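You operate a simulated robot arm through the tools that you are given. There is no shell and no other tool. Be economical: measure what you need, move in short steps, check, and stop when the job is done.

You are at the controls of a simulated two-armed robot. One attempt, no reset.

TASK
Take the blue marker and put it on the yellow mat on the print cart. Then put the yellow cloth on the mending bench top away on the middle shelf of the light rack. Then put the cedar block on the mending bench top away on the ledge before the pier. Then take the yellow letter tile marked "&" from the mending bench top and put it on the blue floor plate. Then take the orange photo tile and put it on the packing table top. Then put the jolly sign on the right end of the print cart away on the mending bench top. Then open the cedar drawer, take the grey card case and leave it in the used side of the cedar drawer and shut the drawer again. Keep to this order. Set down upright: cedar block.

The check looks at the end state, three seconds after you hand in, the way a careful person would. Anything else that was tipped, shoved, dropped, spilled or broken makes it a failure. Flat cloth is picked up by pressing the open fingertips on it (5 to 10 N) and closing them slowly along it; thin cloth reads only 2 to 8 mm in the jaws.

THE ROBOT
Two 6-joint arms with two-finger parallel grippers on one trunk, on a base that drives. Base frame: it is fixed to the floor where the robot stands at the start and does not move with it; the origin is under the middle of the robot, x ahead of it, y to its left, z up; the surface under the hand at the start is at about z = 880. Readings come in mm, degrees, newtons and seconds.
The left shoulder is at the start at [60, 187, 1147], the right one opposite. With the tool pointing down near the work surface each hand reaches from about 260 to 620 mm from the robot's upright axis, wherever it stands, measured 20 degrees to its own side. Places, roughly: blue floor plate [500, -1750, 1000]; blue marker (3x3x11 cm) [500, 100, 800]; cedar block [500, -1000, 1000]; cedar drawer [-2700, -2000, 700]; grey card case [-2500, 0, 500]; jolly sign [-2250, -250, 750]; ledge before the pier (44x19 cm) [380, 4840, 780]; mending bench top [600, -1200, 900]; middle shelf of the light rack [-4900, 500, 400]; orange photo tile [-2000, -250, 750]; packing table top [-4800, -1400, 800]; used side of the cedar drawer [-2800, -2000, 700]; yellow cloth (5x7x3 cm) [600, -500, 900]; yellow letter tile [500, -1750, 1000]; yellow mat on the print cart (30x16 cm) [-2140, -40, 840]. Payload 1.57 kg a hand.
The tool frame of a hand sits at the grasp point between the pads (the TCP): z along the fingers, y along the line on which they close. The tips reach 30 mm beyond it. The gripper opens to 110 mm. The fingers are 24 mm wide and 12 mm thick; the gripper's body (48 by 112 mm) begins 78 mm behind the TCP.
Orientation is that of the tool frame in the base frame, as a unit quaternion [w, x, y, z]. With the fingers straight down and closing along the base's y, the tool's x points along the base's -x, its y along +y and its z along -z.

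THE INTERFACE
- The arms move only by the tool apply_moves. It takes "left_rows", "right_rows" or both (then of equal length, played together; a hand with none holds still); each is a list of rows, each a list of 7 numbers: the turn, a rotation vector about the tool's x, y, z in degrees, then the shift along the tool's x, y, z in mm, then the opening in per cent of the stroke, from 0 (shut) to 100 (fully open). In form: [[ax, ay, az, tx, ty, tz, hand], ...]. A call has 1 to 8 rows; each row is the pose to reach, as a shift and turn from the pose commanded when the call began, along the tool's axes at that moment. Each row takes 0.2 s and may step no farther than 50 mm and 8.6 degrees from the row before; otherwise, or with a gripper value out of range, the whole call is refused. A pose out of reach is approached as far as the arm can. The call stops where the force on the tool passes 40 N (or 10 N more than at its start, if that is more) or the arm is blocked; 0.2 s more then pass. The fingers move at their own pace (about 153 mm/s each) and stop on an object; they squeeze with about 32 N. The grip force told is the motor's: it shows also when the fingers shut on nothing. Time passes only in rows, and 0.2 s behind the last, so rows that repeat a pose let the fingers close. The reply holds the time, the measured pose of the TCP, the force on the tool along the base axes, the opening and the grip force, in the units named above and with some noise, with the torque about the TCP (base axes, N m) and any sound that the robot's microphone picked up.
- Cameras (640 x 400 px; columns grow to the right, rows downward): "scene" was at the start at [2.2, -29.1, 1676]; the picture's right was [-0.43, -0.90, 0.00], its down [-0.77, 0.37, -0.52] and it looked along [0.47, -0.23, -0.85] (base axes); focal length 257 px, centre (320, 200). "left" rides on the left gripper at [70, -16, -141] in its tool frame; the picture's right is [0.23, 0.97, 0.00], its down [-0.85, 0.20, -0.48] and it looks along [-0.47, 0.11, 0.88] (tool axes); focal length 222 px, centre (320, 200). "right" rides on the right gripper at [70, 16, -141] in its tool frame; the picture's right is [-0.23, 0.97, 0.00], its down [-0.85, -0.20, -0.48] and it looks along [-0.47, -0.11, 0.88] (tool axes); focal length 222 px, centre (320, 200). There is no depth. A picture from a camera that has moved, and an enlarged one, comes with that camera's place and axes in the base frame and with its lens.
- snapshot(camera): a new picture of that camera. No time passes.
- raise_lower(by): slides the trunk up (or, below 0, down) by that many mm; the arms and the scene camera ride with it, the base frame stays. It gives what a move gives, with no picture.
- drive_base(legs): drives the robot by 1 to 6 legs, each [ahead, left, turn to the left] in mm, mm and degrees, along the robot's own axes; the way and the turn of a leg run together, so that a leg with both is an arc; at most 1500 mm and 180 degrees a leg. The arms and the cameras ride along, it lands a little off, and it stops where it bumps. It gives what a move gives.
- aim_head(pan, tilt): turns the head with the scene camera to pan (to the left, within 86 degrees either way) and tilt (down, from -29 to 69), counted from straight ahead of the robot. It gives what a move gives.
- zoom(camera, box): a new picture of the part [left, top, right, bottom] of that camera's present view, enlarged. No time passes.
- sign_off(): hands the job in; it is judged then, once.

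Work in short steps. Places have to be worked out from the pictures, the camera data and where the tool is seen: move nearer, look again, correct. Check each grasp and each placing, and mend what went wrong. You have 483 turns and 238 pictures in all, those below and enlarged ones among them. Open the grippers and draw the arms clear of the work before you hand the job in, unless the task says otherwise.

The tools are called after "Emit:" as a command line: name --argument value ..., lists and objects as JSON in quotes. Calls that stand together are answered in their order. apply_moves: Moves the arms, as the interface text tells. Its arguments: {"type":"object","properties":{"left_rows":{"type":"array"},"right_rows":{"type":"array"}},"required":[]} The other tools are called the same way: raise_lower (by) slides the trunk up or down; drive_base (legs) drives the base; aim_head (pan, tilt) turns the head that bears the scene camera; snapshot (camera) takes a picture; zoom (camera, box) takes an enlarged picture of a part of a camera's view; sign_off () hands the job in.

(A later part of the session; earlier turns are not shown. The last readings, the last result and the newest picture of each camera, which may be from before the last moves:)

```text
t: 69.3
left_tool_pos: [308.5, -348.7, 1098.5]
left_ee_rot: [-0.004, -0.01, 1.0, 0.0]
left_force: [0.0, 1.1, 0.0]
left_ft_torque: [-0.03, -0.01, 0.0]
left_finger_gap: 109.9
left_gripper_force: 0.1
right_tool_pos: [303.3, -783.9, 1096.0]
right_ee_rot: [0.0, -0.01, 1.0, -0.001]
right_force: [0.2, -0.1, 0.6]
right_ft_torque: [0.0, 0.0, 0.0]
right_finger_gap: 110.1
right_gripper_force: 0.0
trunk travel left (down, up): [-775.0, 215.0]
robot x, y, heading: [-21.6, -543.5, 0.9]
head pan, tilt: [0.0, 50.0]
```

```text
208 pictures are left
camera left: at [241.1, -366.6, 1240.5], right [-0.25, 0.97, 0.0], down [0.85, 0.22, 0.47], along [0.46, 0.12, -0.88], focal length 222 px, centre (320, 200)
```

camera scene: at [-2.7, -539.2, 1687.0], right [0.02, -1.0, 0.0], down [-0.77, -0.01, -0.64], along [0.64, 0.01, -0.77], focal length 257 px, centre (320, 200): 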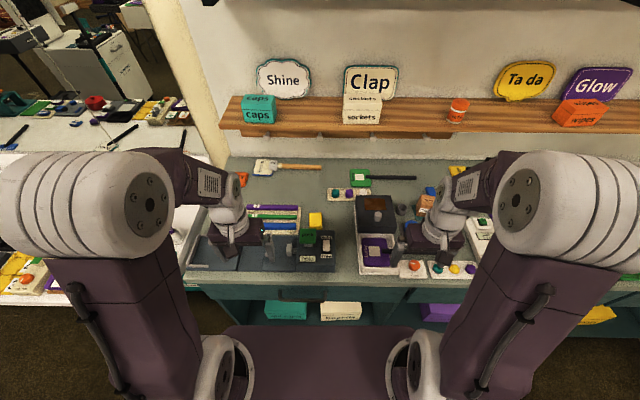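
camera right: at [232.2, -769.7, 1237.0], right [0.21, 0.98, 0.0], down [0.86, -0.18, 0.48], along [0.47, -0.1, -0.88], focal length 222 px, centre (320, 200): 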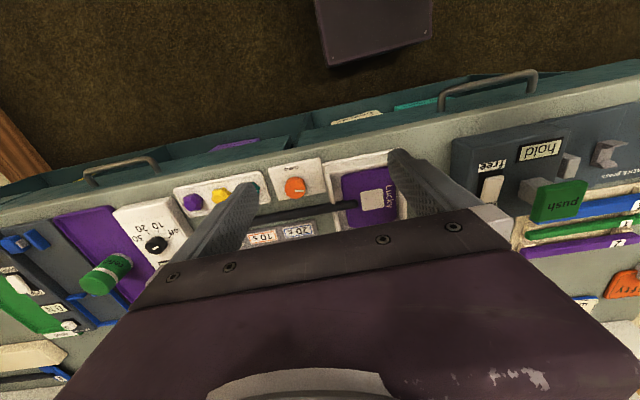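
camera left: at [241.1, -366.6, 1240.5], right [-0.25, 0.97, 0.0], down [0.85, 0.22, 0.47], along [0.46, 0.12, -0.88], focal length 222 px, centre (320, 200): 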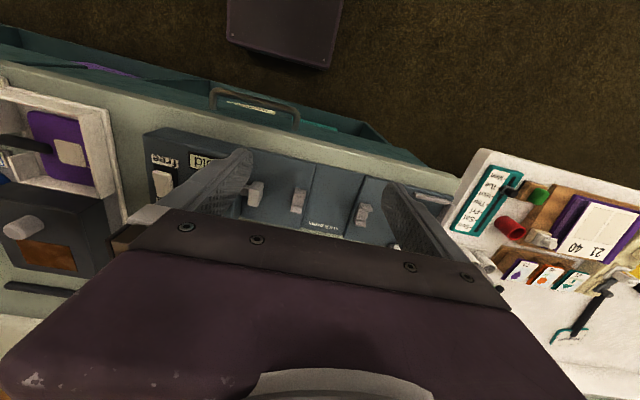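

A yellow thing at (316, 218) fits the cloth. I enlarge it.

Emit:
zoom --camera "scene" --box '[240, 150, 400, 275]'

```text
3.20 times, centred on (320, 212) of scene
camera zoom: at [-2.7, -539.2, 1687.0], right [0.02, -1.0, 0.0], down [-0.77, -0.01, -0.64], along [0.64, 0.01, -0.77], focal length 821 px, centre (320, 160)
```

zoom: 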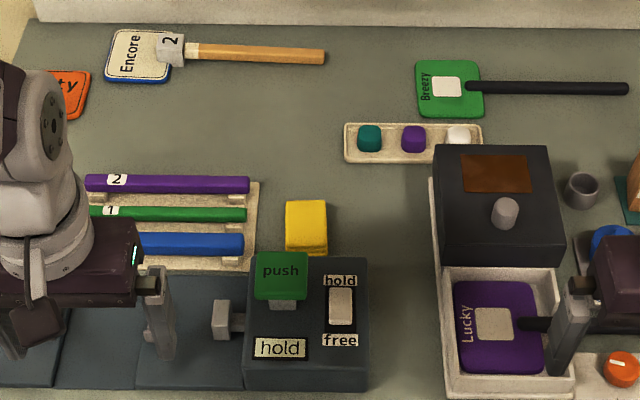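

The cloth is a folded pad at about (553, -514), top ≈ 910, beside a "push/hold" device. I shift right and slightly ahead so the left hand reaches it well.

Emit:
drive_base --legs '[[35, -190, -1]]'

Emit:
zoom --camera "scene" --box '[160, 130, 320, 255]'

```text
t: 70.8
left_tool_pos: [348.6, -543.1, 1098.2]
left_ee_rot: [-0.003, -0.003, 1.0, 0.0]
left_force: [0.7, -0.7, -0.1]
left_ft_torque: [-0.02, -0.03, 0.04]
left_finger_gap: 110.1
left_gripper_force: 0.0
right_tool_pos: [338.6, -979.3, 1095.0]
right_ee_rot: [0.0, -0.004, 1.0, -0.001]
right_force: [1.0, -0.4, 0.3]
right_ft_torque: [0.01, -0.01, -0.01]
right_finger_gap: 110.2
right_gripper_force: 0.1
trunk travel left (down, up): [-775.0, 215.0]
robot x, y, heading: [15.5, -734.6, 0.3]
head pan, tilt: [0.0, 50.0]
```

```text
3.20 times, centred on (240, 192) of scene
camera zoom: at [35.2, -729.1, 1687.0], right [0.01, -1.0, 0.0], down [-0.77, -0.01, -0.64], along [0.64, 0.0, -0.77], focal length 821 px, centre (576, 224)
```

zoom: 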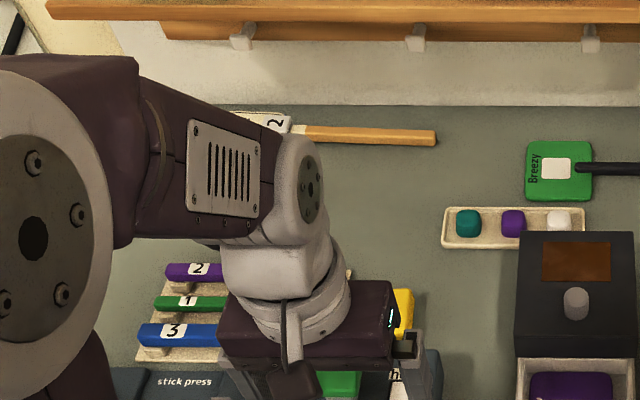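

I move the left hand above the cloth and look with its camera.

Emit:
apply_moves --left_rows '[[0, 0, 0, -50, 7, 0, 75], [0, 0, 0, -100, 14, 0, 75], [0, 0, 0, -150, 21, 0, 75], [0, 0, 0, -200, 28, 0, 75], [0, 0, 0, -200, 28, 30, 75]]'

Emit:
snapshot --camera "left"

```text
refused: row 1 steps farther than a row can; nothing moved
```

```text
205 pictures are left
camera left: at [281.1, -560.6, 1240.1], right [-0.23, 0.97, 0.0], down [0.86, 0.21, 0.47], along [0.46, 0.11, -0.88], focal length 222 px, centre (320, 200)
```

left: 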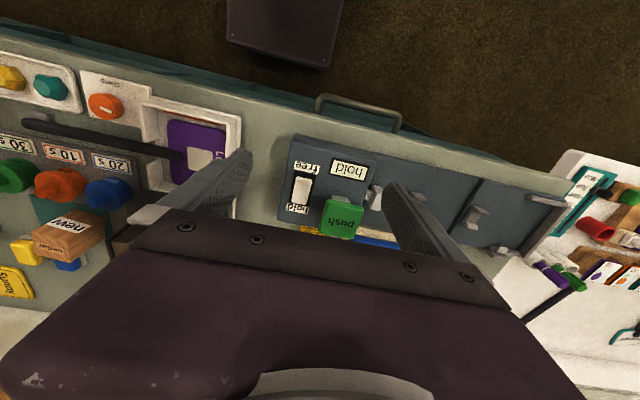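

The first row was too long; I shorten the steps.

Emit:
apply_moves --left_rows '[[0, 0, 0, -40, 5, 0, 75], [0, 0, 0, -80, 10, 0, 75], [0, 0, 0, -120, 16, 0, 75], [0, 0, 0, -160, 22, 0, 75], [0, 0, 0, -200, 28, 0, 75], [0, 0, 0, -204, 28, 0, 75]]'

Emit:
snapshot --camera "left"

```text
t: 72.2
left_tool_pos: [551.2, -515.0, 1094.2]
left_ee_rot: [-0.004, -0.003, 1.0, 0.0]
left_force: [-1.0, 0.4, 0.0]
left_ft_torque: [0.02, 0.02, 0.02]
left_finger_gap: 82.7
left_gripper_force: 0.1
right_tool_pos: [338.3, -981.6, 1096.6]
right_ee_rot: [0.0, -0.003, 1.0, 0.0]
right_force: [-0.9, -0.3, -0.3]
right_ft_torque: [-0.01, 0.0, 0.0]
right_finger_gap: 109.9
right_gripper_force: 0.1
trunk travel left (down, up): [-775.0, 215.0]
robot x, y, heading: [20.1, -735.7, 0.5]
head pan, tilt: [0.0, 50.0]
```

```text
204 pictures are left
camera left: at [483.9, -532.8, 1237.2], right [-0.23, 0.97, 0.0], down [0.86, 0.21, 0.47], along [0.46, 0.11, -0.88], focal length 222 px, centre (320, 200)
```

left: 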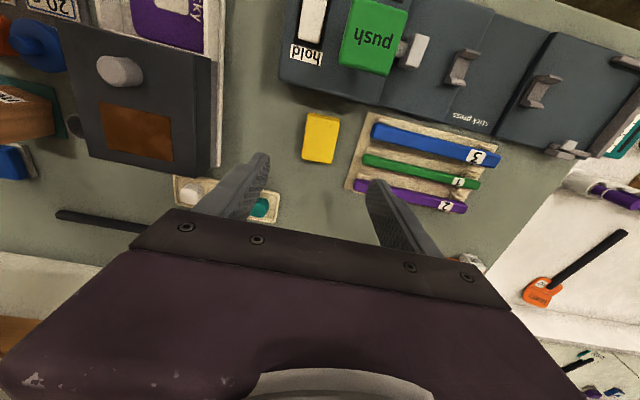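

The cloth's centre is at (556, -515). I descend beside it with an 82 mm opening.

Emit:
apply_moves --left_rows '[[0, 0, 0, -5, 0, 45, 75], [0, 0, 0, -5, 0, 90, 75], [0, 0, 0, -5, 0, 130, 75], [0, 0, 0, -5, 0, 155, 75], [0, 0, 0, -5, 0, 166, 75]]'

Emit:
snapshot --camera "left"

```text
t: 73.5
left_tool_pos: [556.8, -515.7, 930.0]
left_ee_rot: [-0.004, -0.004, 1.0, 0.0]
left_force: [-0.3, 0.2, -0.7]
left_ft_torque: [-0.01, 0.0, 0.03]
left_finger_gap: 82.5
left_gripper_force: 0.1
right_tool_pos: [337.7, -981.6, 1097.0]
right_ee_rot: [-0.001, -0.004, 1.0, -0.001]
right_force: [0.1, 0.3, -0.3]
right_ft_torque: [0.02, -0.02, 0.01]
right_finger_gap: 109.9
right_gripper_force: 0.0
trunk travel left (down, up): [-775.0, 215.0]
robot x, y, heading: [18.9, -729.5, 0.5]
head pan, tilt: [0.0, 50.0]
```

```text
203 pictures are left
camera left: at [489.5, -533.2, 1072.7], right [-0.23, 0.97, 0.0], down [0.86, 0.21, 0.47], along [0.46, 0.11, -0.88], focal length 222 px, centre (320, 200)
```

left: 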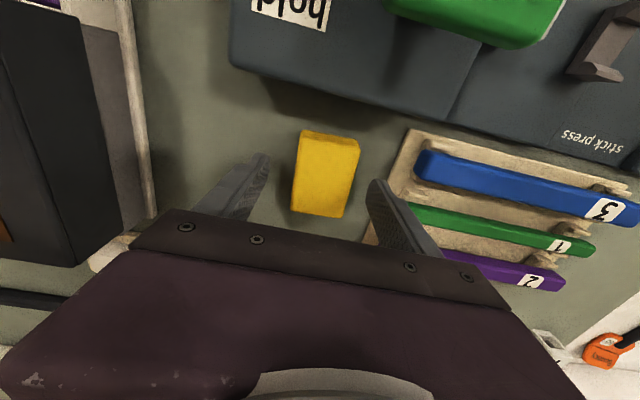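

Well centred. I go down the last bit and close slowly.

Emit:
apply_moves --left_rows '[[0, 0, 0, 0, 0, 5, 75], [0, 0, 0, 0, 0, 10, 75], [0, 0, 0, 0, 0, 13, 75], [0, 0, 0, 0, 0, 15, 75]]'

Emit:
apply_moves --left_rows '[[0, 0, 0, 0, 0, 0, 60], [0, 0, 0, 0, 0, 0, 45], [0, 0, 0, 0, 0, 0, 30], [0, 0, 0, 0, 0, 0, 15], [0, 0, 0, 0, 0, 0, 0], [0, 0, 0, 0, 0, 0, 0], [0, 0, 0, 0, 0, 0, 0]]'

```text
t: 74.5
left_tool_pos: [556.7, -516.0, 914.0]
left_ee_rot: [-0.004, -0.004, 1.0, 0.001]
left_force: [0.3, 0.4, 0.3]
left_ft_torque: [0.01, 0.02, -0.01]
left_finger_gap: 82.5
left_gripper_force: 0.0
right_tool_pos: [339.5, -981.2, 1095.1]
right_ee_rot: [-0.001, -0.003, 1.0, 0.0]
right_force: [-0.1, -0.7, -0.1]
right_ft_torque: [0.01, 0.04, -0.02]
right_finger_gap: 109.8
right_gripper_force: 0.0
trunk travel left (down, up): [-775.0, 215.0]
robot x, y, heading: [16.7, -733.7, 0.4]
head pan, tilt: [0.0, 50.0]
```

```text
t: 76.0
left_tool_pos: [557.0, -516.1, 913.6]
left_ee_rot: [-0.004, -0.004, 1.0, 0.0]
left_force: [0.2, -0.2, 1.1]
left_ft_torque: [-0.01, 0.02, 0.0]
left_finger_gap: 49.0
left_gripper_force: 32.3
right_tool_pos: [338.6, -980.6, 1096.8]
right_ee_rot: [0.0, -0.004, 1.0, 0.0]
right_force: [0.3, -0.2, -0.2]
right_ft_torque: [0.0, -0.01, 0.0]
right_finger_gap: 109.9
right_gripper_force: 0.0
trunk travel left (down, up): [-775.0, 215.0]
robot x, y, heading: [20.8, -731.8, 0.6]
head pan, tilt: [0.0, 50.0]
```

Gripped at 49 mm: stiff folded cloth. I lift and look.

Emit:
apply_moves --left_rows '[[0, 0, 0, 0, 0, -10, 0], [0, 0, 0, 0, 0, -40, 0], [0, 0, 0, 0, 0, -85, 0], [0, 0, 0, 0, 0, -130, 0], [0, 0, 0, 0, 0, -175, 0]]'

Emit:
snapshot --camera "left"

```text
t: 77.2
left_tool_pos: [556.1, -518.0, 1091.8]
left_ee_rot: [-0.003, -0.003, 1.0, 0.001]
left_force: [0.0, -0.5, -0.2]
left_ft_torque: [-0.01, 0.03, -0.02]
left_finger_gap: 49.1
left_gripper_force: 32.0
right_tool_pos: [339.6, -982.1, 1096.7]
right_ee_rot: [-0.001, -0.003, 1.0, 0.001]
right_force: [-0.6, -0.1, -0.2]
right_ft_torque: [-0.03, -0.03, -0.01]
right_finger_gap: 110.0
right_gripper_force: 0.1
trunk travel left (down, up): [-775.0, 215.0]
robot x, y, heading: [16.0, -732.8, 0.4]
head pan, tilt: [0.0, 50.0]
```

```text
202 pictures are left
camera left: at [488.9, -534.7, 1234.2], right [-0.23, 0.97, 0.0], down [0.86, 0.21, 0.47], along [0.46, 0.11, -0.88], focal length 222 px, centre (320, 200)
```

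left: 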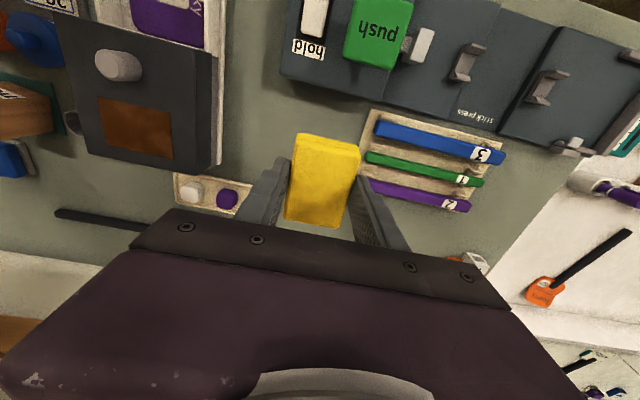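

The cloth is held. I retract, then travel back through the aisle towards the rack at x≈-4900.

Emit:
apply_moves --left_rows '[[0, 0, 0, 45, 3, 0, 0], [0, 0, 0, 90, 3, 0, 0], [0, 0, 0, 135, 3, 0, 0], [0, 0, 0, 180, 3, 0, 0], [0, 0, 0, 210, 3, 0, 0]]'

Emit:
drive_base --legs '[[-420, 0, 0], [0, 1100, 0], [0, 0, 179.5]]'

Emit:
aim_head --pan 0 --tilt 30

Emit:
snapshot --camera "scene"

```text
t: 78.5
left_tool_pos: [346.1, -515.2, 1090.1]
left_ee_rot: [-0.003, -0.003, 1.0, 0.001]
left_force: [-0.8, -0.5, -0.5]
left_ft_torque: [-0.01, 0.0, 0.0]
left_finger_gap: 48.8
left_gripper_force: 32.3
right_tool_pos: [337.6, -981.8, 1095.3]
right_ee_rot: [0.001, -0.003, 1.0, 0.0]
right_force: [-0.2, 0.4, -0.1]
right_ft_torque: [0.02, -0.01, 0.03]
right_finger_gap: 110.2
right_gripper_force: 0.0
trunk travel left (down, up): [-775.0, 215.0]
robot x, y, heading: [19.9, -735.5, 0.6]
head pan, tilt: [0.0, 50.0]
```

```text
t: 93.6
left_tool_pos: [-740.8, 179.5, 1089.7]
left_ee_rot: [0.0, 1.0, -0.012, 0.004]
left_force: [-0.4, 0.4, -0.4]
left_ft_torque: [0.02, 0.0, 0.01]
left_finger_gap: 48.8
left_gripper_force: 32.3
right_tool_pos: [-717.6, 644.4, 1095.4]
right_ee_rot: [0.0, 1.0, -0.013, 0.0]
right_force: [-0.5, -0.1, -0.7]
right_ft_torque: [0.01, 0.0, 0.0]
right_finger_gap: 110.3
right_gripper_force: 0.1
trunk travel left (down, up): [-775.0, 215.0]
robot x, y, heading: [-404.0, 387.1, 178.4]
head pan, tilt: [0.0, 50.0]
```

```text
t: 94.5
left_tool_pos: [-741.4, 178.2, 1089.6]
left_ee_rot: [0.001, 1.0, -0.013, 0.004]
left_force: [-0.5, -0.7, 0.5]
left_ft_torque: [0.04, 0.01, -0.03]
left_finger_gap: 49.0
left_gripper_force: 32.2
right_tool_pos: [-717.8, 646.0, 1095.4]
right_ee_rot: [-0.001, 1.0, -0.012, 0.0]
right_force: [0.7, 0.5, 0.4]
right_ft_torque: [-0.01, 0.0, 0.04]
right_finger_gap: 110.0
right_gripper_force: 0.1
trunk travel left (down, up): [-775.0, 215.0]
robot x, y, heading: [-405.8, 385.4, 178.5]
head pan, tilt: [0.0, 30.0]
```

```text
201 pictures are left
camera scene: at [-434.9, 388.3, 1716.4], right [0.02, 1.0, 0.0], down [0.5, -0.01, -0.87], along [-0.87, 0.02, -0.5], focal length 257 px, centre (320, 200)
```

scene: 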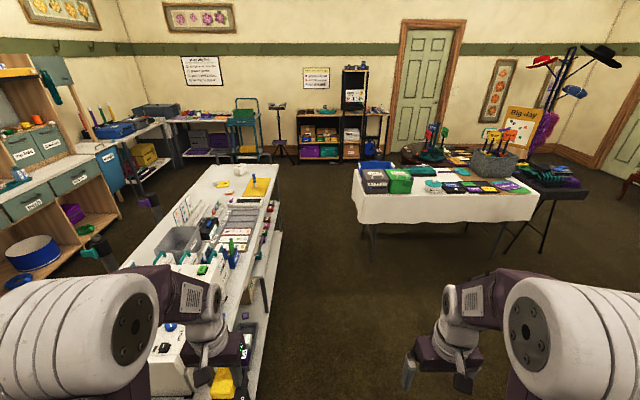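

The rack with wood shelves stands straight ahead against the wall. I drive down the aisle to x≈-3400.

Emit:
drive_base --legs '[[0, 0, 1.5], [1500, 0, 0], [1450, 0, 0]]'

Emit:
aim_head --pan 0 --tilt 30

Emit:
snapshot --camera "scene"

```text
t: 109.3
left_tool_pos: [-3737.0, 242.8, 1090.0]
left_ee_rot: [-0.001, 1.0, -0.019, 0.003]
left_force: [-0.1, -1.0, 0.4]
left_ft_torque: [-0.02, 0.01, 0.03]
left_finger_gap: 48.7
left_gripper_force: 31.7
right_tool_pos: [-3707.5, 708.6, 1095.8]
right_ee_rot: [0.0, 1.0, -0.02, 0.0]
right_force: [1.0, -0.3, 0.6]
right_ft_torque: [0.03, -0.03, 0.02]
right_finger_gap: 109.8
right_gripper_force: 0.1
trunk travel left (down, up): [-775.0, 215.0]
robot x, y, heading: [-3402.5, 442.2, 177.5]
head pan, tilt: [0.0, 30.0]
```

```text
t: 109.9
left_tool_pos: [-3737.5, 243.1, 1089.4]
left_ee_rot: [0.0, 1.0, -0.02, 0.003]
left_force: [0.3, -0.1, -0.5]
left_ft_torque: [-0.02, 0.0, -0.02]
left_finger_gap: 48.9
left_gripper_force: 31.9
right_tool_pos: [-3708.1, 708.3, 1096.1]
right_ee_rot: [0.0, 1.0, -0.02, -0.001]
right_force: [0.2, 0.1, -0.6]
right_ft_torque: [0.01, -0.02, 0.01]
right_finger_gap: 109.9
right_gripper_force: 0.0
trunk travel left (down, up): [-775.0, 215.0]
robot x, y, heading: [-3395.5, 446.5, 178.0]
head pan, tilt: [0.0, 30.0]
```

```text
200 pictures are left
camera scene: at [-3428.6, 447.0, 1716.5], right [0.04, 1.0, 0.0], down [0.5, -0.02, -0.87], along [-0.87, 0.03, -0.5], focal length 257 px, centre (320, 200)
```

scene: 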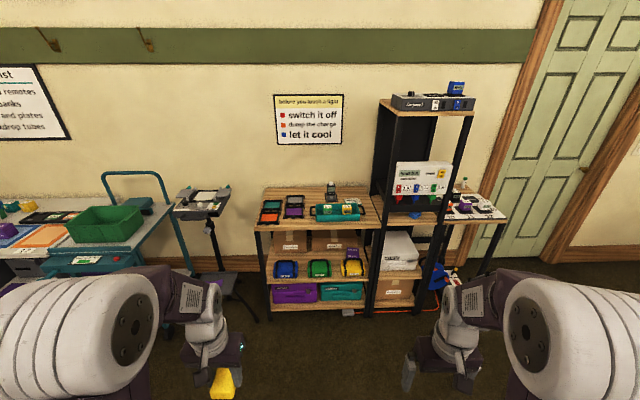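

The light rack's middle shelf is at z≈385, its front at x≈-4690; the top is at ≈795. I enlarge it to find free room.

Emit:
zoom --camera "scene" --box '[240, 180, 400, 320]'

```text
2.86 times, centred on (320, 250) of scene
camera zoom: at [-3428.6, 447.0, 1716.5], right [0.04, 1.0, 0.0], down [0.5, -0.02, -0.87], along [-0.87, 0.03, -0.5], focal length 733 px, centre (320, 57)
```

zoom: 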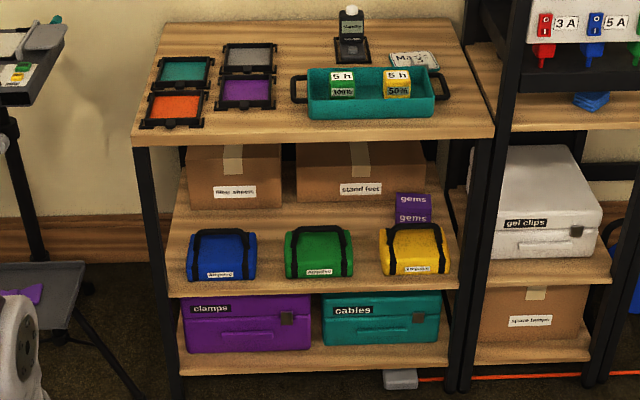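

I'll place the cloth behind the bags, through the line between the blue and green ones (y≈371). First I drive nearer, pull the right hand in, and lower the trunk to look level into the shelf.

Emit:
drive_base --legs '[[0, 0, 2], [650, -110, 0]]'

Emit:
apply_moves --right_rows '[[0, 0, 0, 30, 20, 0, 50], [0, 0, 0, 50, 30, 0, 20]]'

Emit:
raise_lower --by -450

Emit:
aim_head --pan 10 --tilt 45

Emit:
snapshot --camera "scene"

```text
t: 113.9
left_tool_pos: [-4376.6, 346.4, 1089.3]
left_ee_rot: [0.0, 1.0, -0.003, 0.004]
left_force: [1.0, -0.2, 0.2]
left_ft_torque: [-0.04, -0.02, 0.03]
left_finger_gap: 49.0
left_gripper_force: 32.7
right_tool_pos: [-4364.2, 812.5, 1095.8]
right_ee_rot: [0.0, 1.0, -0.003, 0.0]
right_force: [0.0, 0.8, 0.1]
right_ft_torque: [-0.01, -0.02, 0.02]
right_finger_gap: 110.0
right_gripper_force: 0.2
trunk travel left (down, up): [-775.0, 215.0]
robot x, y, heading: [-4044.4, 563.4, 179.3]
head pan, tilt: [0.0, 30.0]
```

```text
t: 114.5
left_tool_pos: [-4376.6, 345.3, 1090.0]
left_ee_rot: [0.0, 1.0, -0.004, 0.003]
left_force: [-0.6, 0.1, -0.2]
left_ft_torque: [0.02, 0.02, 0.0]
left_finger_gap: 48.9
left_gripper_force: 32.2
right_tool_pos: [-4312.5, 782.0, 1096.5]
right_ee_rot: [0.001, 1.0, -0.004, -0.001]
right_force: [0.6, 0.7, -0.3]
right_ft_torque: [-0.02, -0.01, 0.01]
right_finger_gap: 22.2
right_gripper_force: 0.1
trunk travel left (down, up): [-775.0, 215.0]
robot x, y, heading: [-4044.3, 557.5, 179.7]
head pan, tilt: [0.0, 30.0]
```

```text
refused: -450 is not a number from -400 to 400
```

```text
t: 115.3
left_tool_pos: [-4378.9, 345.7, 1089.7]
left_ee_rot: [0.0, 1.0, -0.004, 0.005]
left_force: [0.1, -1.0, -0.3]
left_ft_torque: [0.01, -0.01, -0.02]
left_finger_gap: 48.8
left_gripper_force: 31.8
right_tool_pos: [-4314.4, 783.4, 1096.1]
right_ee_rot: [0.001, 1.0, -0.003, 0.0]
right_force: [-0.4, 0.0, -1.1]
right_ft_torque: [0.0, 0.0, -0.01]
right_finger_gap: 21.9
right_gripper_force: 0.0
trunk travel left (down, up): [-775.0, 215.0]
robot x, y, heading: [-4045.5, 562.2, 179.5]
head pan, tilt: [10.0, 45.0]
```

```text
198 pictures are left
camera scene: at [-4066.7, 546.8, 1693.9], right [-0.17, 0.99, 0.0], down [0.7, 0.12, -0.71], along [-0.7, -0.12, -0.71], focal length 257 px, centre (320, 200)
```

scene: 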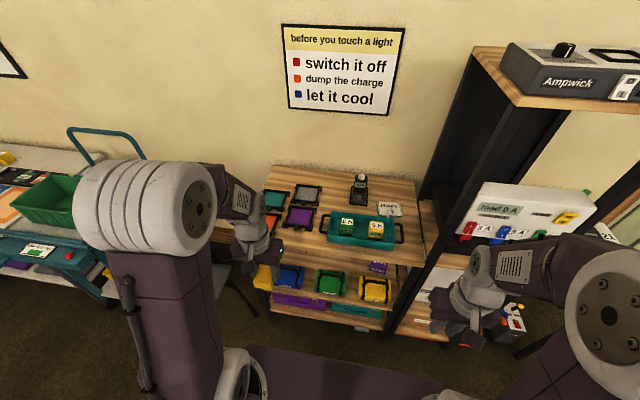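

Lowering in two steps (limit 400).

Emit:
raise_lower --by -400

Emit:
raise_lower --by -150

Emit:
aim_head --pan 10 --tilt 35

Emit:
snapshot --camera "scene"

Emit:
snapshot --camera "left"

```text
t: 119.1
left_tool_pos: [-4379.4, 346.4, 689.6]
left_ee_rot: [0.0, 1.0, -0.003, 0.004]
left_force: [0.1, 0.4, -0.2]
left_ft_torque: [0.0, 0.0, 0.02]
left_finger_gap: 48.7
left_gripper_force: 31.9
right_tool_pos: [-4313.9, 782.6, 694.7]
right_ee_rot: [-0.001, 1.0, -0.002, -0.001]
right_force: [0.2, -0.2, 0.4]
right_ft_torque: [-0.03, -0.01, -0.01]
right_finger_gap: 21.9
right_gripper_force: 0.0
trunk travel left (down, up): [-375.0, 615.0]
robot x, y, heading: [-4048.4, 561.2, 179.8]
head pan, tilt: [10.0, 45.0]
```

```text
t: 120.8
left_tool_pos: [-4378.8, 346.1, 539.3]
left_ee_rot: [0.0, 1.0, -0.003, 0.004]
left_force: [-0.1, 0.7, -0.1]
left_ft_torque: [0.01, 0.01, -0.01]
left_finger_gap: 48.9
left_gripper_force: 32.0
right_tool_pos: [-4313.9, 782.4, 545.6]
right_ee_rot: [0.0, 1.0, -0.003, -0.001]
right_force: [0.2, 0.4, 1.1]
right_ft_torque: [-0.02, 0.03, -0.03]
right_finger_gap: 22.2
right_gripper_force: 0.1
trunk travel left (down, up): [-225.0, 765.0]
robot x, y, heading: [-4044.7, 559.9, 179.8]
head pan, tilt: [10.0, 45.0]
```

```text
t: 121.6
left_tool_pos: [-4377.4, 346.5, 540.0]
left_ee_rot: [0.0, 1.0, -0.004, 0.004]
left_force: [0.3, 0.6, 0.0]
left_ft_torque: [-0.04, 0.02, 0.01]
left_finger_gap: 48.6
left_gripper_force: 31.9
right_tool_pos: [-4313.3, 782.3, 545.4]
right_ee_rot: [-0.001, 1.0, -0.004, 0.0]
right_force: [0.8, 0.7, -0.6]
right_ft_torque: [-0.01, 0.0, 0.02]
right_finger_gap: 21.9
right_gripper_force: 0.0
trunk travel left (down, up): [-225.0, 765.0]
robot x, y, heading: [-4049.3, 558.1, 179.6]
head pan, tilt: [10.0, 35.0]
```

```text
197 pictures are left
camera scene: at [-4072.6, 545.3, 1158.7], right [-0.17, 0.99, 0.0], down [0.57, 0.1, -0.82], along [-0.81, -0.14, -0.57], focal length 257 px, centre (320, 200)
```

scene: 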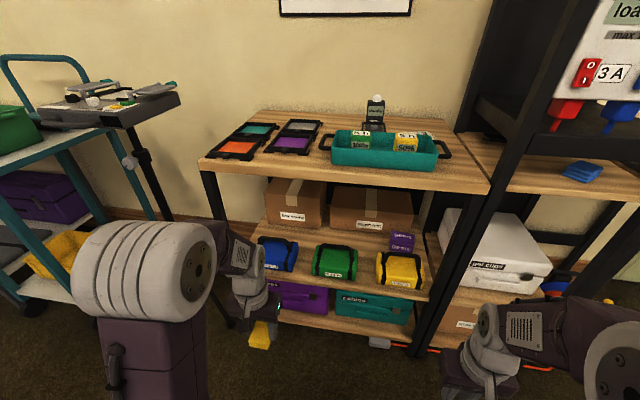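

```text
196 pictures are left
camera left: at [-4309.0, 361.4, 682.1], right [0.22, -0.98, 0.0], down [-0.86, -0.19, 0.47], along [-0.46, -0.11, -0.88], focal length 222 px, centre (320, 200)
```

left: 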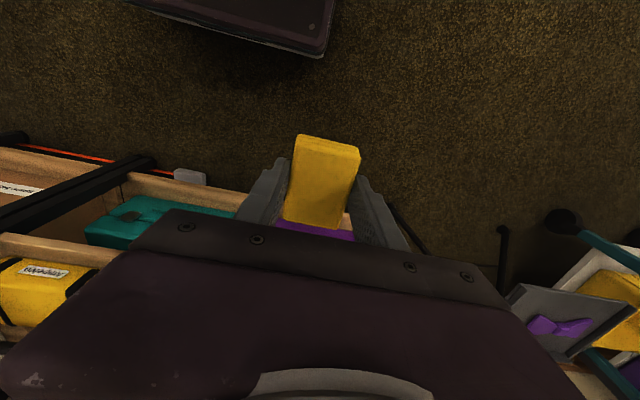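

I enlarge the shelf from this level.

Emit:
zoom --camera "scene" --box '[230, 160, 440, 310]'

```text
2.67 times, centred on (335, 235) of scene
camera zoom: at [-4072.6, 545.3, 1158.7], right [-0.17, 0.99, 0.0], down [0.57, 0.1, -0.82], along [-0.81, -0.14, -0.57], focal length 684 px, centre (280, 107)
```

zoom: 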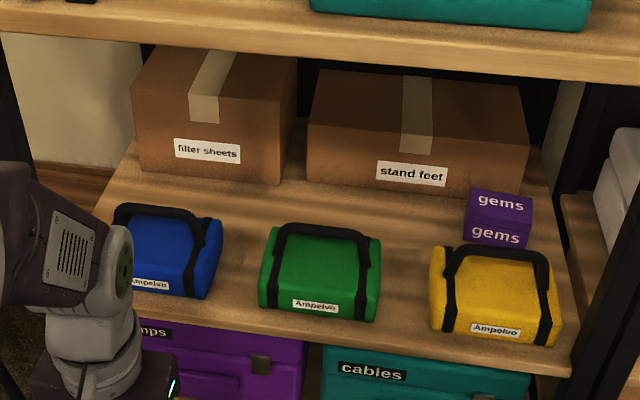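

From this the shelf is z≈385; bags back edge x≈-4750, tops ≈475; boxes' fronts at x≈-4945; top board underside ≈785. I'll go in with the hand tilted 40° forward at y≈352. First tilt and advance the hand in front of the rack.

Emit:
apply_moves --left_rows '[[0, -8, 0, -40, -1, -12, 0], [0, -16, 0, -80, -2, -24, 0], [0, -24, 0, -120, -3, -36, 0], [0, -32, 0, -155, -4, -48, 0], [0, -40, 0, -182, -6, -60, 0]]'

Emit:
snapshot --camera "scene"

Emit:
snapshot --camera "left"

```text
t: 122.8
left_tool_pos: [-4555.5, 353.5, 596.2]
left_ee_rot: [-0.002, 0.946, -0.004, -0.323]
left_force: [-0.2, -0.4, -0.3]
left_ft_torque: [0.03, -0.02, -0.03]
left_finger_gap: 48.9
left_gripper_force: 31.7
left hand out of reach, approached as far as the arm can: row 5
right_tool_pos: [-4313.6, 782.9, 545.7]
right_ee_rot: [0.0, 1.0, -0.003, 0.0]
right_force: [0.2, 0.3, 0.8]
right_ft_torque: [0.0, 0.01, -0.01]
right_finger_gap: 21.9
right_gripper_force: 0.1
trunk travel left (down, up): [-225.0, 765.0]
robot x, y, heading: [-4045.2, 559.7, 179.7]
head pan, tilt: [10.0, 35.0]
```

```text
194 pictures are left
camera scene: at [-4072.6, 545.3, 1158.7], right [-0.17, 0.99, 0.0], down [0.57, 0.1, -0.82], along [-0.81, -0.14, -0.57], focal length 257 px, centre (320, 200)
```

scene: 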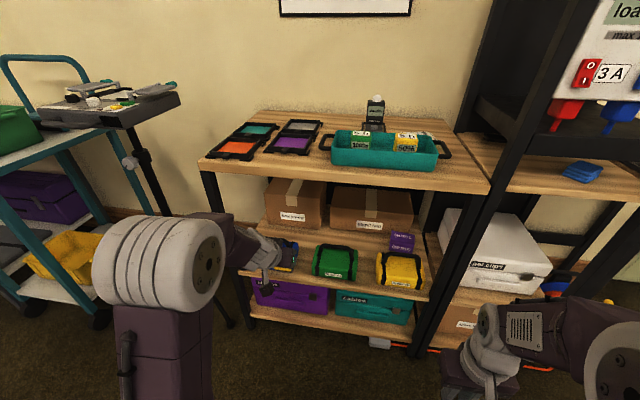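

```text
193 pictures are left
camera left: at [-4412.5, 367.0, 666.1], right [0.17, -0.98, -0.14], down [-0.39, -0.2, 0.9], along [-0.91, -0.1, -0.41], focal length 222 px, centre (320, 200)
```

left: 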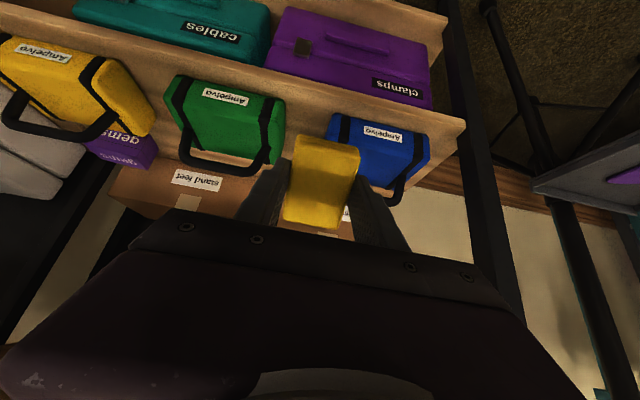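

Tilt reached 38°. The gap between the green and blue bags is centred on y≈371. I drive 150 mm ahead, the cloth passing above the bags.

Emit:
drive_base --legs '[[150, 0, 0]]'

Emit:
snapshot --camera "left"

Emit:
snapshot --camera "scene"

```text
t: 124.1
left_tool_pos: [-4705.9, 354.2, 596.1]
left_ee_rot: [-0.004, 0.947, -0.004, -0.323]
left_force: [0.4, -0.3, -1.1]
left_ft_torque: [0.0, 0.0, -0.01]
left_finger_gap: 48.9
left_gripper_force: 32.3
right_tool_pos: [-4464.8, 784.2, 546.6]
right_ee_rot: [0.0, 1.0, -0.002, 0.0]
right_force: [0.6, -1.0, -0.3]
right_ft_torque: [0.01, 0.0, 0.01]
right_finger_gap: 22.1
right_gripper_force: 0.1
trunk travel left (down, up): [-225.0, 765.0]
robot x, y, heading: [-4196.3, 563.0, 179.6]
head pan, tilt: [10.0, 35.0]
```

```text
192 pictures are left
camera left: at [-4563.1, 368.0, 665.9], right [0.17, -0.97, -0.14], down [-0.39, -0.2, 0.9], along [-0.91, -0.1, -0.41], focal length 222 px, centre (320, 200)
```

left: 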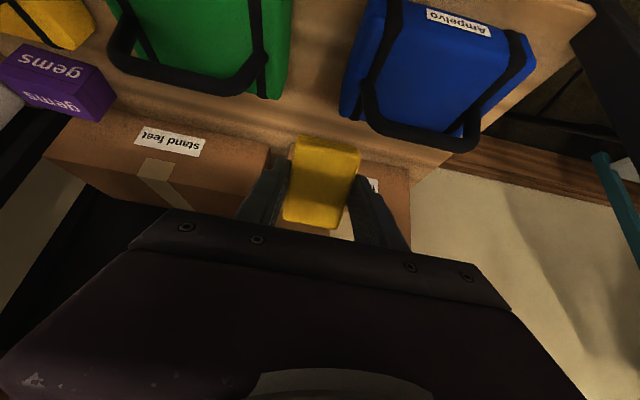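

```text
191 pictures are left
camera scene: at [-4223.7, 546.2, 1158.7], right [-0.17, 0.99, 0.0], down [0.57, 0.1, -0.82], along [-0.81, -0.14, -0.57], focal length 257 px, centre (320, 200)
```

scene: 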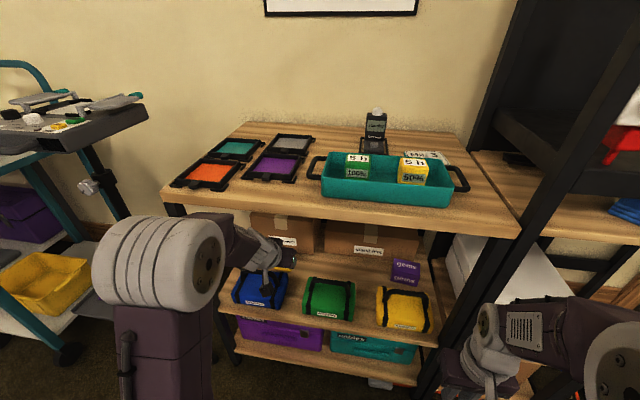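

Gap centre ≈ y 375. I move along the finger axis inward, shifting y by +12, first to 180 mm depth.

Emit:
apply_moves --left_rows '[[0, 0, 0, 0, -12, 30, 0], [0, 0, 0, -3, -12, 60, 0], [0, 0, 0, -6, -12, 92, 0], [0, 0, 0, -8, -12, 122, 0], [0, 0, 0, -10, -12, 152, 0]]'

Emit:
snapshot --camera "left"

Emit:
snapshot --camera "scene"

```text
t: 125.3
left_tool_pos: [-4806.9, 366.5, 481.0]
left_ee_rot: [-0.004, 0.947, -0.004, -0.323]
left_force: [-0.9, 0.7, -0.5]
left_ft_torque: [-0.01, -0.03, -0.02]
left_finger_gap: 48.8
left_gripper_force: 31.9
left hand out of reach, approached as far as the arm can: row 1
right_tool_pos: [-4464.8, 783.8, 546.6]
right_ee_rot: [0.0, 1.0, -0.003, 0.0]
right_force: [0.1, 0.3, -0.5]
right_ft_torque: [0.02, -0.04, -0.01]
right_finger_gap: 21.9
right_gripper_force: 0.1
trunk travel left (down, up): [-225.0, 765.0]
robot x, y, heading: [-4197.4, 563.7, 179.5]
head pan, tilt: [10.0, 35.0]
```

```text
190 pictures are left
camera left: at [-4664.0, 381.6, 551.6], right [0.17, -0.97, -0.14], down [-0.39, -0.2, 0.9], along [-0.91, -0.1, -0.41], focal length 222 px, centre (320, 200)
```

left: 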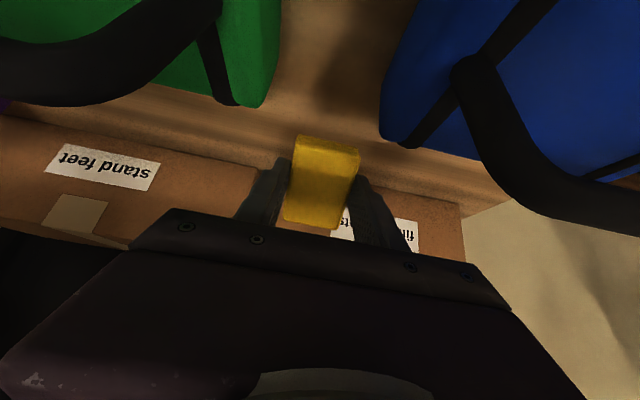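

```text
189 pictures are left
camera scene: at [-4223.5, 546.2, 1158.7], right [-0.17, 0.99, 0.0], down [0.57, 0.1, -0.82], along [-0.81, -0.14, -0.57], focal length 257 px, centre (320, 200)
```

scene: 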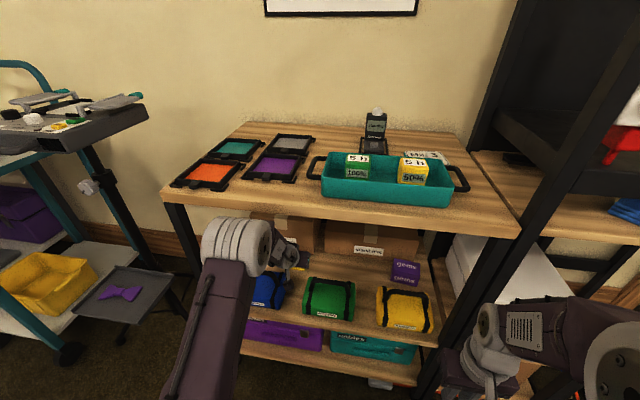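

Clear so far; cloth is past the bags. I advance 20 mm more, then lower with the trunk.

Emit:
apply_moves --left_rows '[[0, 0, 0, -1, 0, 10, 0], [0, 0, 0, -3, 0, 21, 0]]'

Emit:
raise_lower --by -22

Emit:
snapshot --camera "left"

```text
t: 125.9
left_tool_pos: [-4820.6, 368.3, 467.4]
left_ee_rot: [-0.004, 0.947, -0.004, -0.322]
left_force: [-0.3, -0.5, 0.5]
left_ft_torque: [0.02, 0.01, -0.02]
left_finger_gap: 49.0
left_gripper_force: 32.0
right_tool_pos: [-4465.5, 783.1, 544.8]
right_ee_rot: [0.0, 1.0, -0.002, 0.001]
right_force: [0.4, -0.6, -1.5]
right_ft_torque: [0.03, 0.0, 0.01]
right_finger_gap: 21.9
right_gripper_force: 0.1
trunk travel left (down, up): [-225.0, 765.0]
robot x, y, heading: [-4197.2, 561.7, 179.8]
head pan, tilt: [10.0, 35.0]
```

```text
t: 126.6
left_tool_pos: [-4822.0, 369.3, 445.6]
left_ee_rot: [-0.004, 0.946, -0.004, -0.324]
left_force: [-1.8, -0.2, 7.1]
left_ft_torque: [-0.18, 0.06, -0.03]
left_finger_gap: 49.0
left_gripper_force: 31.5
right_tool_pos: [-4464.5, 783.0, 522.7]
right_ee_rot: [-0.001, 1.0, -0.003, -0.002]
right_force: [-0.4, -0.2, -0.1]
right_ft_torque: [-0.01, 0.0, -0.02]
right_finger_gap: 22.1
right_gripper_force: 0.0
trunk travel left (down, up): [-203.0, 787.0]
robot x, y, heading: [-4193.2, 557.1, 179.6]
head pan, tilt: [10.0, 35.0]
```

```text
188 pictures are left
camera left: at [-4679.4, 382.4, 516.4], right [0.17, -0.97, -0.14], down [-0.38, -0.2, 0.9], along [-0.91, -0.1, -0.41], focal length 222 px, centre (320, 200)
```

left: 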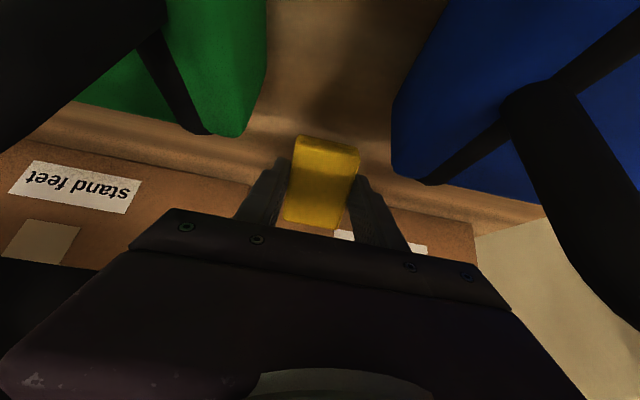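

Contact felt (7 N). I lower 6 mm more to let it seat, then open.

Emit:
raise_lower --by -6

Emit:
apply_moves --left_rows '[[0, 0, 0, 0, 0, 0, 20], [0, 0, 0, 0, 0, 0, 48], [0, 0, 0, 0, 0, 0, 52], [0, 0, 0, 0, 0, 0, 58], [0, 0, 0, 0, 0, 0, 65], [0, 0, 0, 0, 0, 0, 65]]'

Emit:
snapshot --camera "left"

```text
t: 127.2
left_tool_pos: [-4821.7, 369.7, 445.0]
left_ee_rot: [-0.003, 0.945, -0.004, -0.328]
left_force: [2.7, -2.3, 35.8]
left_ft_torque: [-0.26, -0.21, 0.02]
left_finger_gap: 48.6
left_gripper_force: 31.9
right_tool_pos: [-4462.8, 783.7, 519.0]
right_ee_rot: [0.0, 1.0, -0.003, -0.003]
right_force: [-0.1, -0.7, 0.4]
right_ft_torque: [-0.04, 0.01, 0.0]
right_finger_gap: 21.8
right_gripper_force: 0.0
trunk travel left (down, up): [-197.0, 793.0]
robot x, y, heading: [-4195.1, 558.3, 179.5]
head pan, tilt: [10.0, 35.0]
```

```text
t: 128.6
left_tool_pos: [-4822.3, 368.2, 438.2]
left_ee_rot: [-0.003, 0.946, -0.004, -0.323]
left_force: [-0.8, 0.2, 1.0]
left_ft_torque: [0.02, 0.02, -0.01]
left_finger_gap: 71.5
left_gripper_force: 0.0
right_tool_pos: [-4464.1, 783.5, 517.3]
right_ee_rot: [0.0, 1.0, -0.002, 0.001]
right_force: [0.1, -0.1, 0.1]
right_ft_torque: [-0.01, 0.02, 0.01]
right_finger_gap: 21.9
right_gripper_force: 0.1
trunk travel left (down, up): [-197.0, 793.0]
robot x, y, heading: [-4196.2, 557.5, 179.6]
head pan, tilt: [10.0, 35.0]
```

```text
187 pictures are left
camera left: at [-4679.0, 382.4, 509.2], right [0.17, -0.97, -0.14], down [-0.39, -0.2, 0.9], along [-0.91, -0.1, -0.41], focal length 222 px, centre (320, 200)
```

left: 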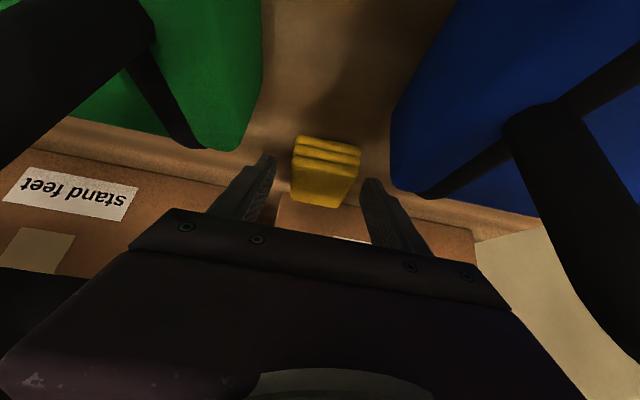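

The cloth lies flat on the shelf. I rise with the trunk and withdraw along the finger axis.

Emit:
raise_lower --by 30

Emit:
apply_moves --left_rows '[[0, 0, 0, 0, 0, -30, 65], [0, 0, 0, 2, 3, -70, 65], [0, 0, 0, 5, 6, -110, 65], [0, 0, 0, 10, 9, -150, 65], [0, 0, 0, 13, 12, -175, 65]]'

Emit:
snapshot --camera "left"

```text
t: 129.3
left_tool_pos: [-4822.0, 368.3, 468.3]
left_ee_rot: [-0.004, 0.947, -0.004, -0.322]
left_force: [0.7, 1.1, 0.1]
left_ft_torque: [0.0, -0.01, 0.03]
left_finger_gap: 71.7
left_gripper_force: 0.1
right_tool_pos: [-4464.5, 784.3, 547.0]
right_ee_rot: [0.0, 1.0, -0.003, 0.0]
right_force: [0.6, -0.2, -0.6]
right_ft_torque: [0.0, 0.01, -0.03]
right_finger_gap: 22.1
right_gripper_force: 0.0
trunk travel left (down, up): [-227.0, 763.0]
robot x, y, heading: [-4199.6, 561.7, 179.8]
head pan, tilt: [10.0, 35.0]
```

```text
t: 130.5
left_tool_pos: [-4703.3, 353.9, 598.9]
left_ee_rot: [-0.004, 0.946, -0.002, -0.323]
left_force: [0.2, -0.2, 0.7]
left_ft_torque: [0.0, 0.03, -0.04]
left_finger_gap: 71.4
left_gripper_force: 0.0
right_tool_pos: [-4464.5, 783.8, 547.7]
right_ee_rot: [-0.001, 1.0, -0.004, 0.0]
right_force: [0.3, -1.3, -0.2]
right_ft_torque: [0.02, -0.01, 0.02]
right_finger_gap: 22.1
right_gripper_force: 0.1
trunk travel left (down, up): [-227.0, 763.0]
robot x, y, heading: [-4195.1, 561.1, 179.6]
head pan, tilt: [10.0, 35.0]
```

```text
186 pictures are left
camera left: at [-4561.5, 368.2, 669.6], right [0.17, -0.97, -0.14], down [-0.39, -0.2, 0.9], along [-0.91, -0.1, -0.41], focal length 222 px, centre (320, 200)
```

left: 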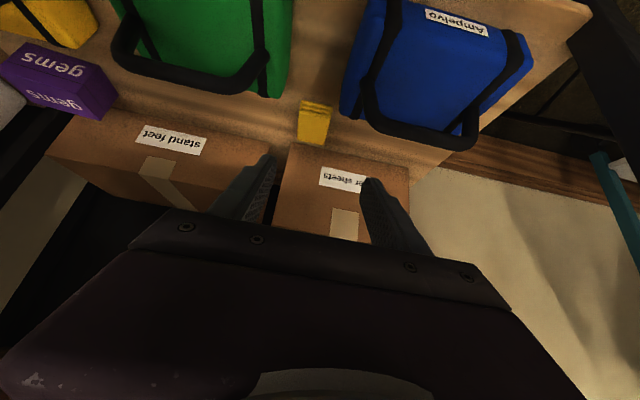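

The cloth rests on the middle shelf. I back out, raise the trunk, and restore the arm.

Emit:
drive_base --legs '[[-400, 0, 0]]'

Emit:
apply_moves --left_rows '[[0, 8, 0, 5, 0, 0, 65], [0, 16, 0, 40, 0, -5, 65], [0, 24, 0, 75, 0, -15, 65], [0, 32, 0, 110, 0, -25, 80], [0, 38, 0, 140, 0, -40, 100]]'

Emit:
raise_lower --by 400

Emit:
raise_lower --by 150

```text
t: 133.0
left_tool_pos: [-4302.8, 352.3, 599.5]
left_ee_rot: [-0.003, 0.947, -0.004, -0.322]
left_force: [0.5, 1.0, -0.1]
left_ft_torque: [-0.01, 0.01, -0.03]
left_finger_gap: 71.5
left_gripper_force: 0.0
right_tool_pos: [-4062.1, 781.6, 547.8]
right_ee_rot: [-0.001, 1.0, -0.003, 0.0]
right_force: [0.4, 0.8, 0.2]
right_ft_torque: [-0.01, -0.01, 0.03]
right_finger_gap: 21.7
right_gripper_force: 0.1
trunk travel left (down, up): [-227.0, 763.0]
robot x, y, heading: [-3795.0, 558.5, 179.6]
head pan, tilt: [10.0, 35.0]
```

```text
t: 134.2
left_tool_pos: [-4167.5, 348.7, 545.7]
left_ee_rot: [-0.002, 1.0, -0.005, 0.004]
left_force: [0.4, 0.2, -0.2]
left_ft_torque: [-0.04, 0.01, -0.02]
left_finger_gap: 109.8
left_gripper_force: 0.0
left hand out of reach, approached as far as the arm can: row 1
right_tool_pos: [-4063.1, 782.1, 548.8]
right_ee_rot: [0.0, 1.0, -0.003, 0.0]
right_force: [0.1, -1.1, -0.7]
right_ft_torque: [-0.01, 0.0, 0.0]
right_finger_gap: 22.1
right_gripper_force: 0.1
trunk travel left (down, up): [-227.0, 763.0]
robot x, y, heading: [-3795.5, 559.0, 179.6]
head pan, tilt: [10.0, 35.0]
```

```text
t: 138.0
left_tool_pos: [-4167.1, 348.0, 946.2]
left_ee_rot: [-0.001, 1.0, -0.006, 0.003]
left_force: [0.0, -0.3, 0.4]
left_ft_torque: [0.03, 0.02, 0.02]
left_finger_gap: 110.0
left_gripper_force: 0.1
right_tool_pos: [-4063.0, 780.6, 946.9]
right_ee_rot: [0.001, 1.0, -0.003, 0.0]
right_force: [0.7, 0.9, 0.8]
right_ft_torque: [0.01, 0.01, -0.02]
right_finger_gap: 22.0
right_gripper_force: 0.0
trunk travel left (down, up): [-627.0, 363.0]
robot x, y, heading: [-3799.6, 554.5, 179.3]
head pan, tilt: [10.0, 35.0]
```

```text
t: 139.8
left_tool_pos: [-4168.2, 350.3, 1095.5]
left_ee_rot: [-0.001, 1.0, -0.005, 0.004]
left_force: [0.4, -1.1, -0.1]
left_ft_torque: [-0.04, 0.03, -0.03]
left_finger_gap: 110.1
left_gripper_force: 0.0
right_tool_pos: [-4062.4, 781.9, 1096.9]
right_ee_rot: [0.0, 1.0, -0.002, 0.0]
right_force: [0.2, -1.0, -0.4]
right_ft_torque: [0.02, -0.01, 0.0]
right_finger_gap: 21.9
right_gripper_force: 0.1
trunk travel left (down, up): [-777.0, 213.0]
robot x, y, heading: [-3795.9, 557.9, 179.8]
head pan, tilt: [10.0, 35.0]
```

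Now I go back along the aisle in reverse, checking midway.

Emit:
drive_base --legs '[[0, 165, 0.3], [-1000, 0, 0]]'

Emit:
drive_base --legs '[[-1200, 0, 0]]'

```text
t: 146.0
left_tool_pos: [-3169.5, 179.0, 1095.5]
left_ee_rot: [-0.002, 1.0, -0.008, 0.004]
left_force: [-0.3, 0.1, 0.1]
left_ft_torque: [-0.02, 0.02, 0.01]
left_finger_gap: 110.2
left_gripper_force: 0.0
right_tool_pos: [-3063.6, 609.8, 1098.1]
right_ee_rot: [0.0, 1.0, -0.006, 0.0]
right_force: [0.5, 0.2, 0.6]
right_ft_torque: [-0.01, 0.03, -0.01]
right_finger_gap: 21.9
right_gripper_force: 0.1
trunk travel left (down, up): [-777.0, 213.0]
robot x, y, heading: [-2796.4, 385.3, 179.5]
head pan, tilt: [10.0, 35.0]
```

```text
t: 152.1
left_tool_pos: [-1979.1, 167.7, 1096.2]
left_ee_rot: [-0.002, 1.0, 0.0, 0.004]
left_force: [0.0, -0.2, 0.4]
left_ft_torque: [-0.03, 0.04, 0.01]
left_finger_gap: 110.3
left_gripper_force: 0.0
right_tool_pos: [-1879.3, 601.5, 1098.2]
right_ee_rot: [0.001, 1.0, 0.003, 0.001]
right_force: [0.1, -0.4, -0.3]
right_ft_torque: [-0.01, 0.0, -0.02]
right_finger_gap: 22.0
right_gripper_force: 0.0
trunk travel left (down, up): [-777.0, 213.0]
robot x, y, heading: [-1605.5, 384.0, -179.7]
head pan, tilt: [10.0, 35.0]
```

Continue back, turn about and move to face the bench at y≈-1000.

Emit:
drive_base --legs '[[-1200, 0, 0], [0, 0, -180], [0, -1380, 0]]'

Emit:
aim_head --pan 0 --tilt 38

Emit:
snapshot --camera "scene"

```text
t: 171.8
left_tool_pos: [40.6, -744.9, 1096.5]
left_ee_rot: [-0.003, -0.031, 1.0, -0.002]
left_force: [0.3, 0.4, -0.3]
left_ft_torque: [0.01, 0.0, 0.0]
left_finger_gap: 110.2
left_gripper_force: 0.0
right_tool_pos: [-31.6, -1182.8, 1097.8]
right_ee_rot: [0.0, -0.034, 0.999, -0.001]
right_force: [0.0, -0.2, 0.1]
right_ft_torque: [-0.02, 0.02, -0.04]
right_finger_gap: 22.0
right_gripper_force: 0.0
trunk travel left (down, up): [-777.0, 213.0]
robot x, y, heading: [-316.2, -981.7, 3.9]
head pan, tilt: [10.0, 35.0]
```

```text
t: 172.5
left_tool_pos: [40.8, -746.2, 1096.8]
left_ee_rot: [-0.004, -0.032, 0.999, -0.002]
left_force: [-0.1, 0.3, 0.5]
left_ft_torque: [-0.01, -0.01, -0.01]
left_finger_gap: 109.8
left_gripper_force: 0.0
right_tool_pos: [-30.7, -1184.1, 1097.7]
right_ee_rot: [0.0, -0.034, 0.999, 0.0]
right_force: [0.1, 0.0, -0.8]
right_ft_torque: [-0.03, 0.0, 0.0]
right_finger_gap: 21.9
right_gripper_force: 0.1
trunk travel left (down, up): [-777.0, 213.0]
robot x, y, heading: [-312.7, -984.6, 3.7]
head pan, tilt: [0.0, 38.0]
```

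```text
185 pictures are left
camera scene: at [-287.4, -979.5, 1706.1], right [0.07, -1.0, 0.0], down [-0.61, -0.04, -0.79], along [0.79, 0.05, -0.62], focal length 257 px, centre (320, 200)
```

scene: 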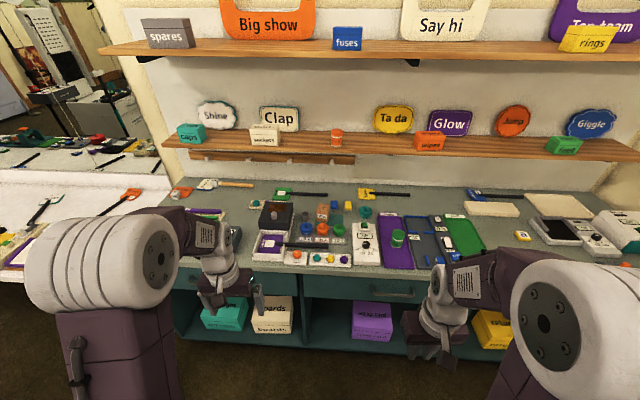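

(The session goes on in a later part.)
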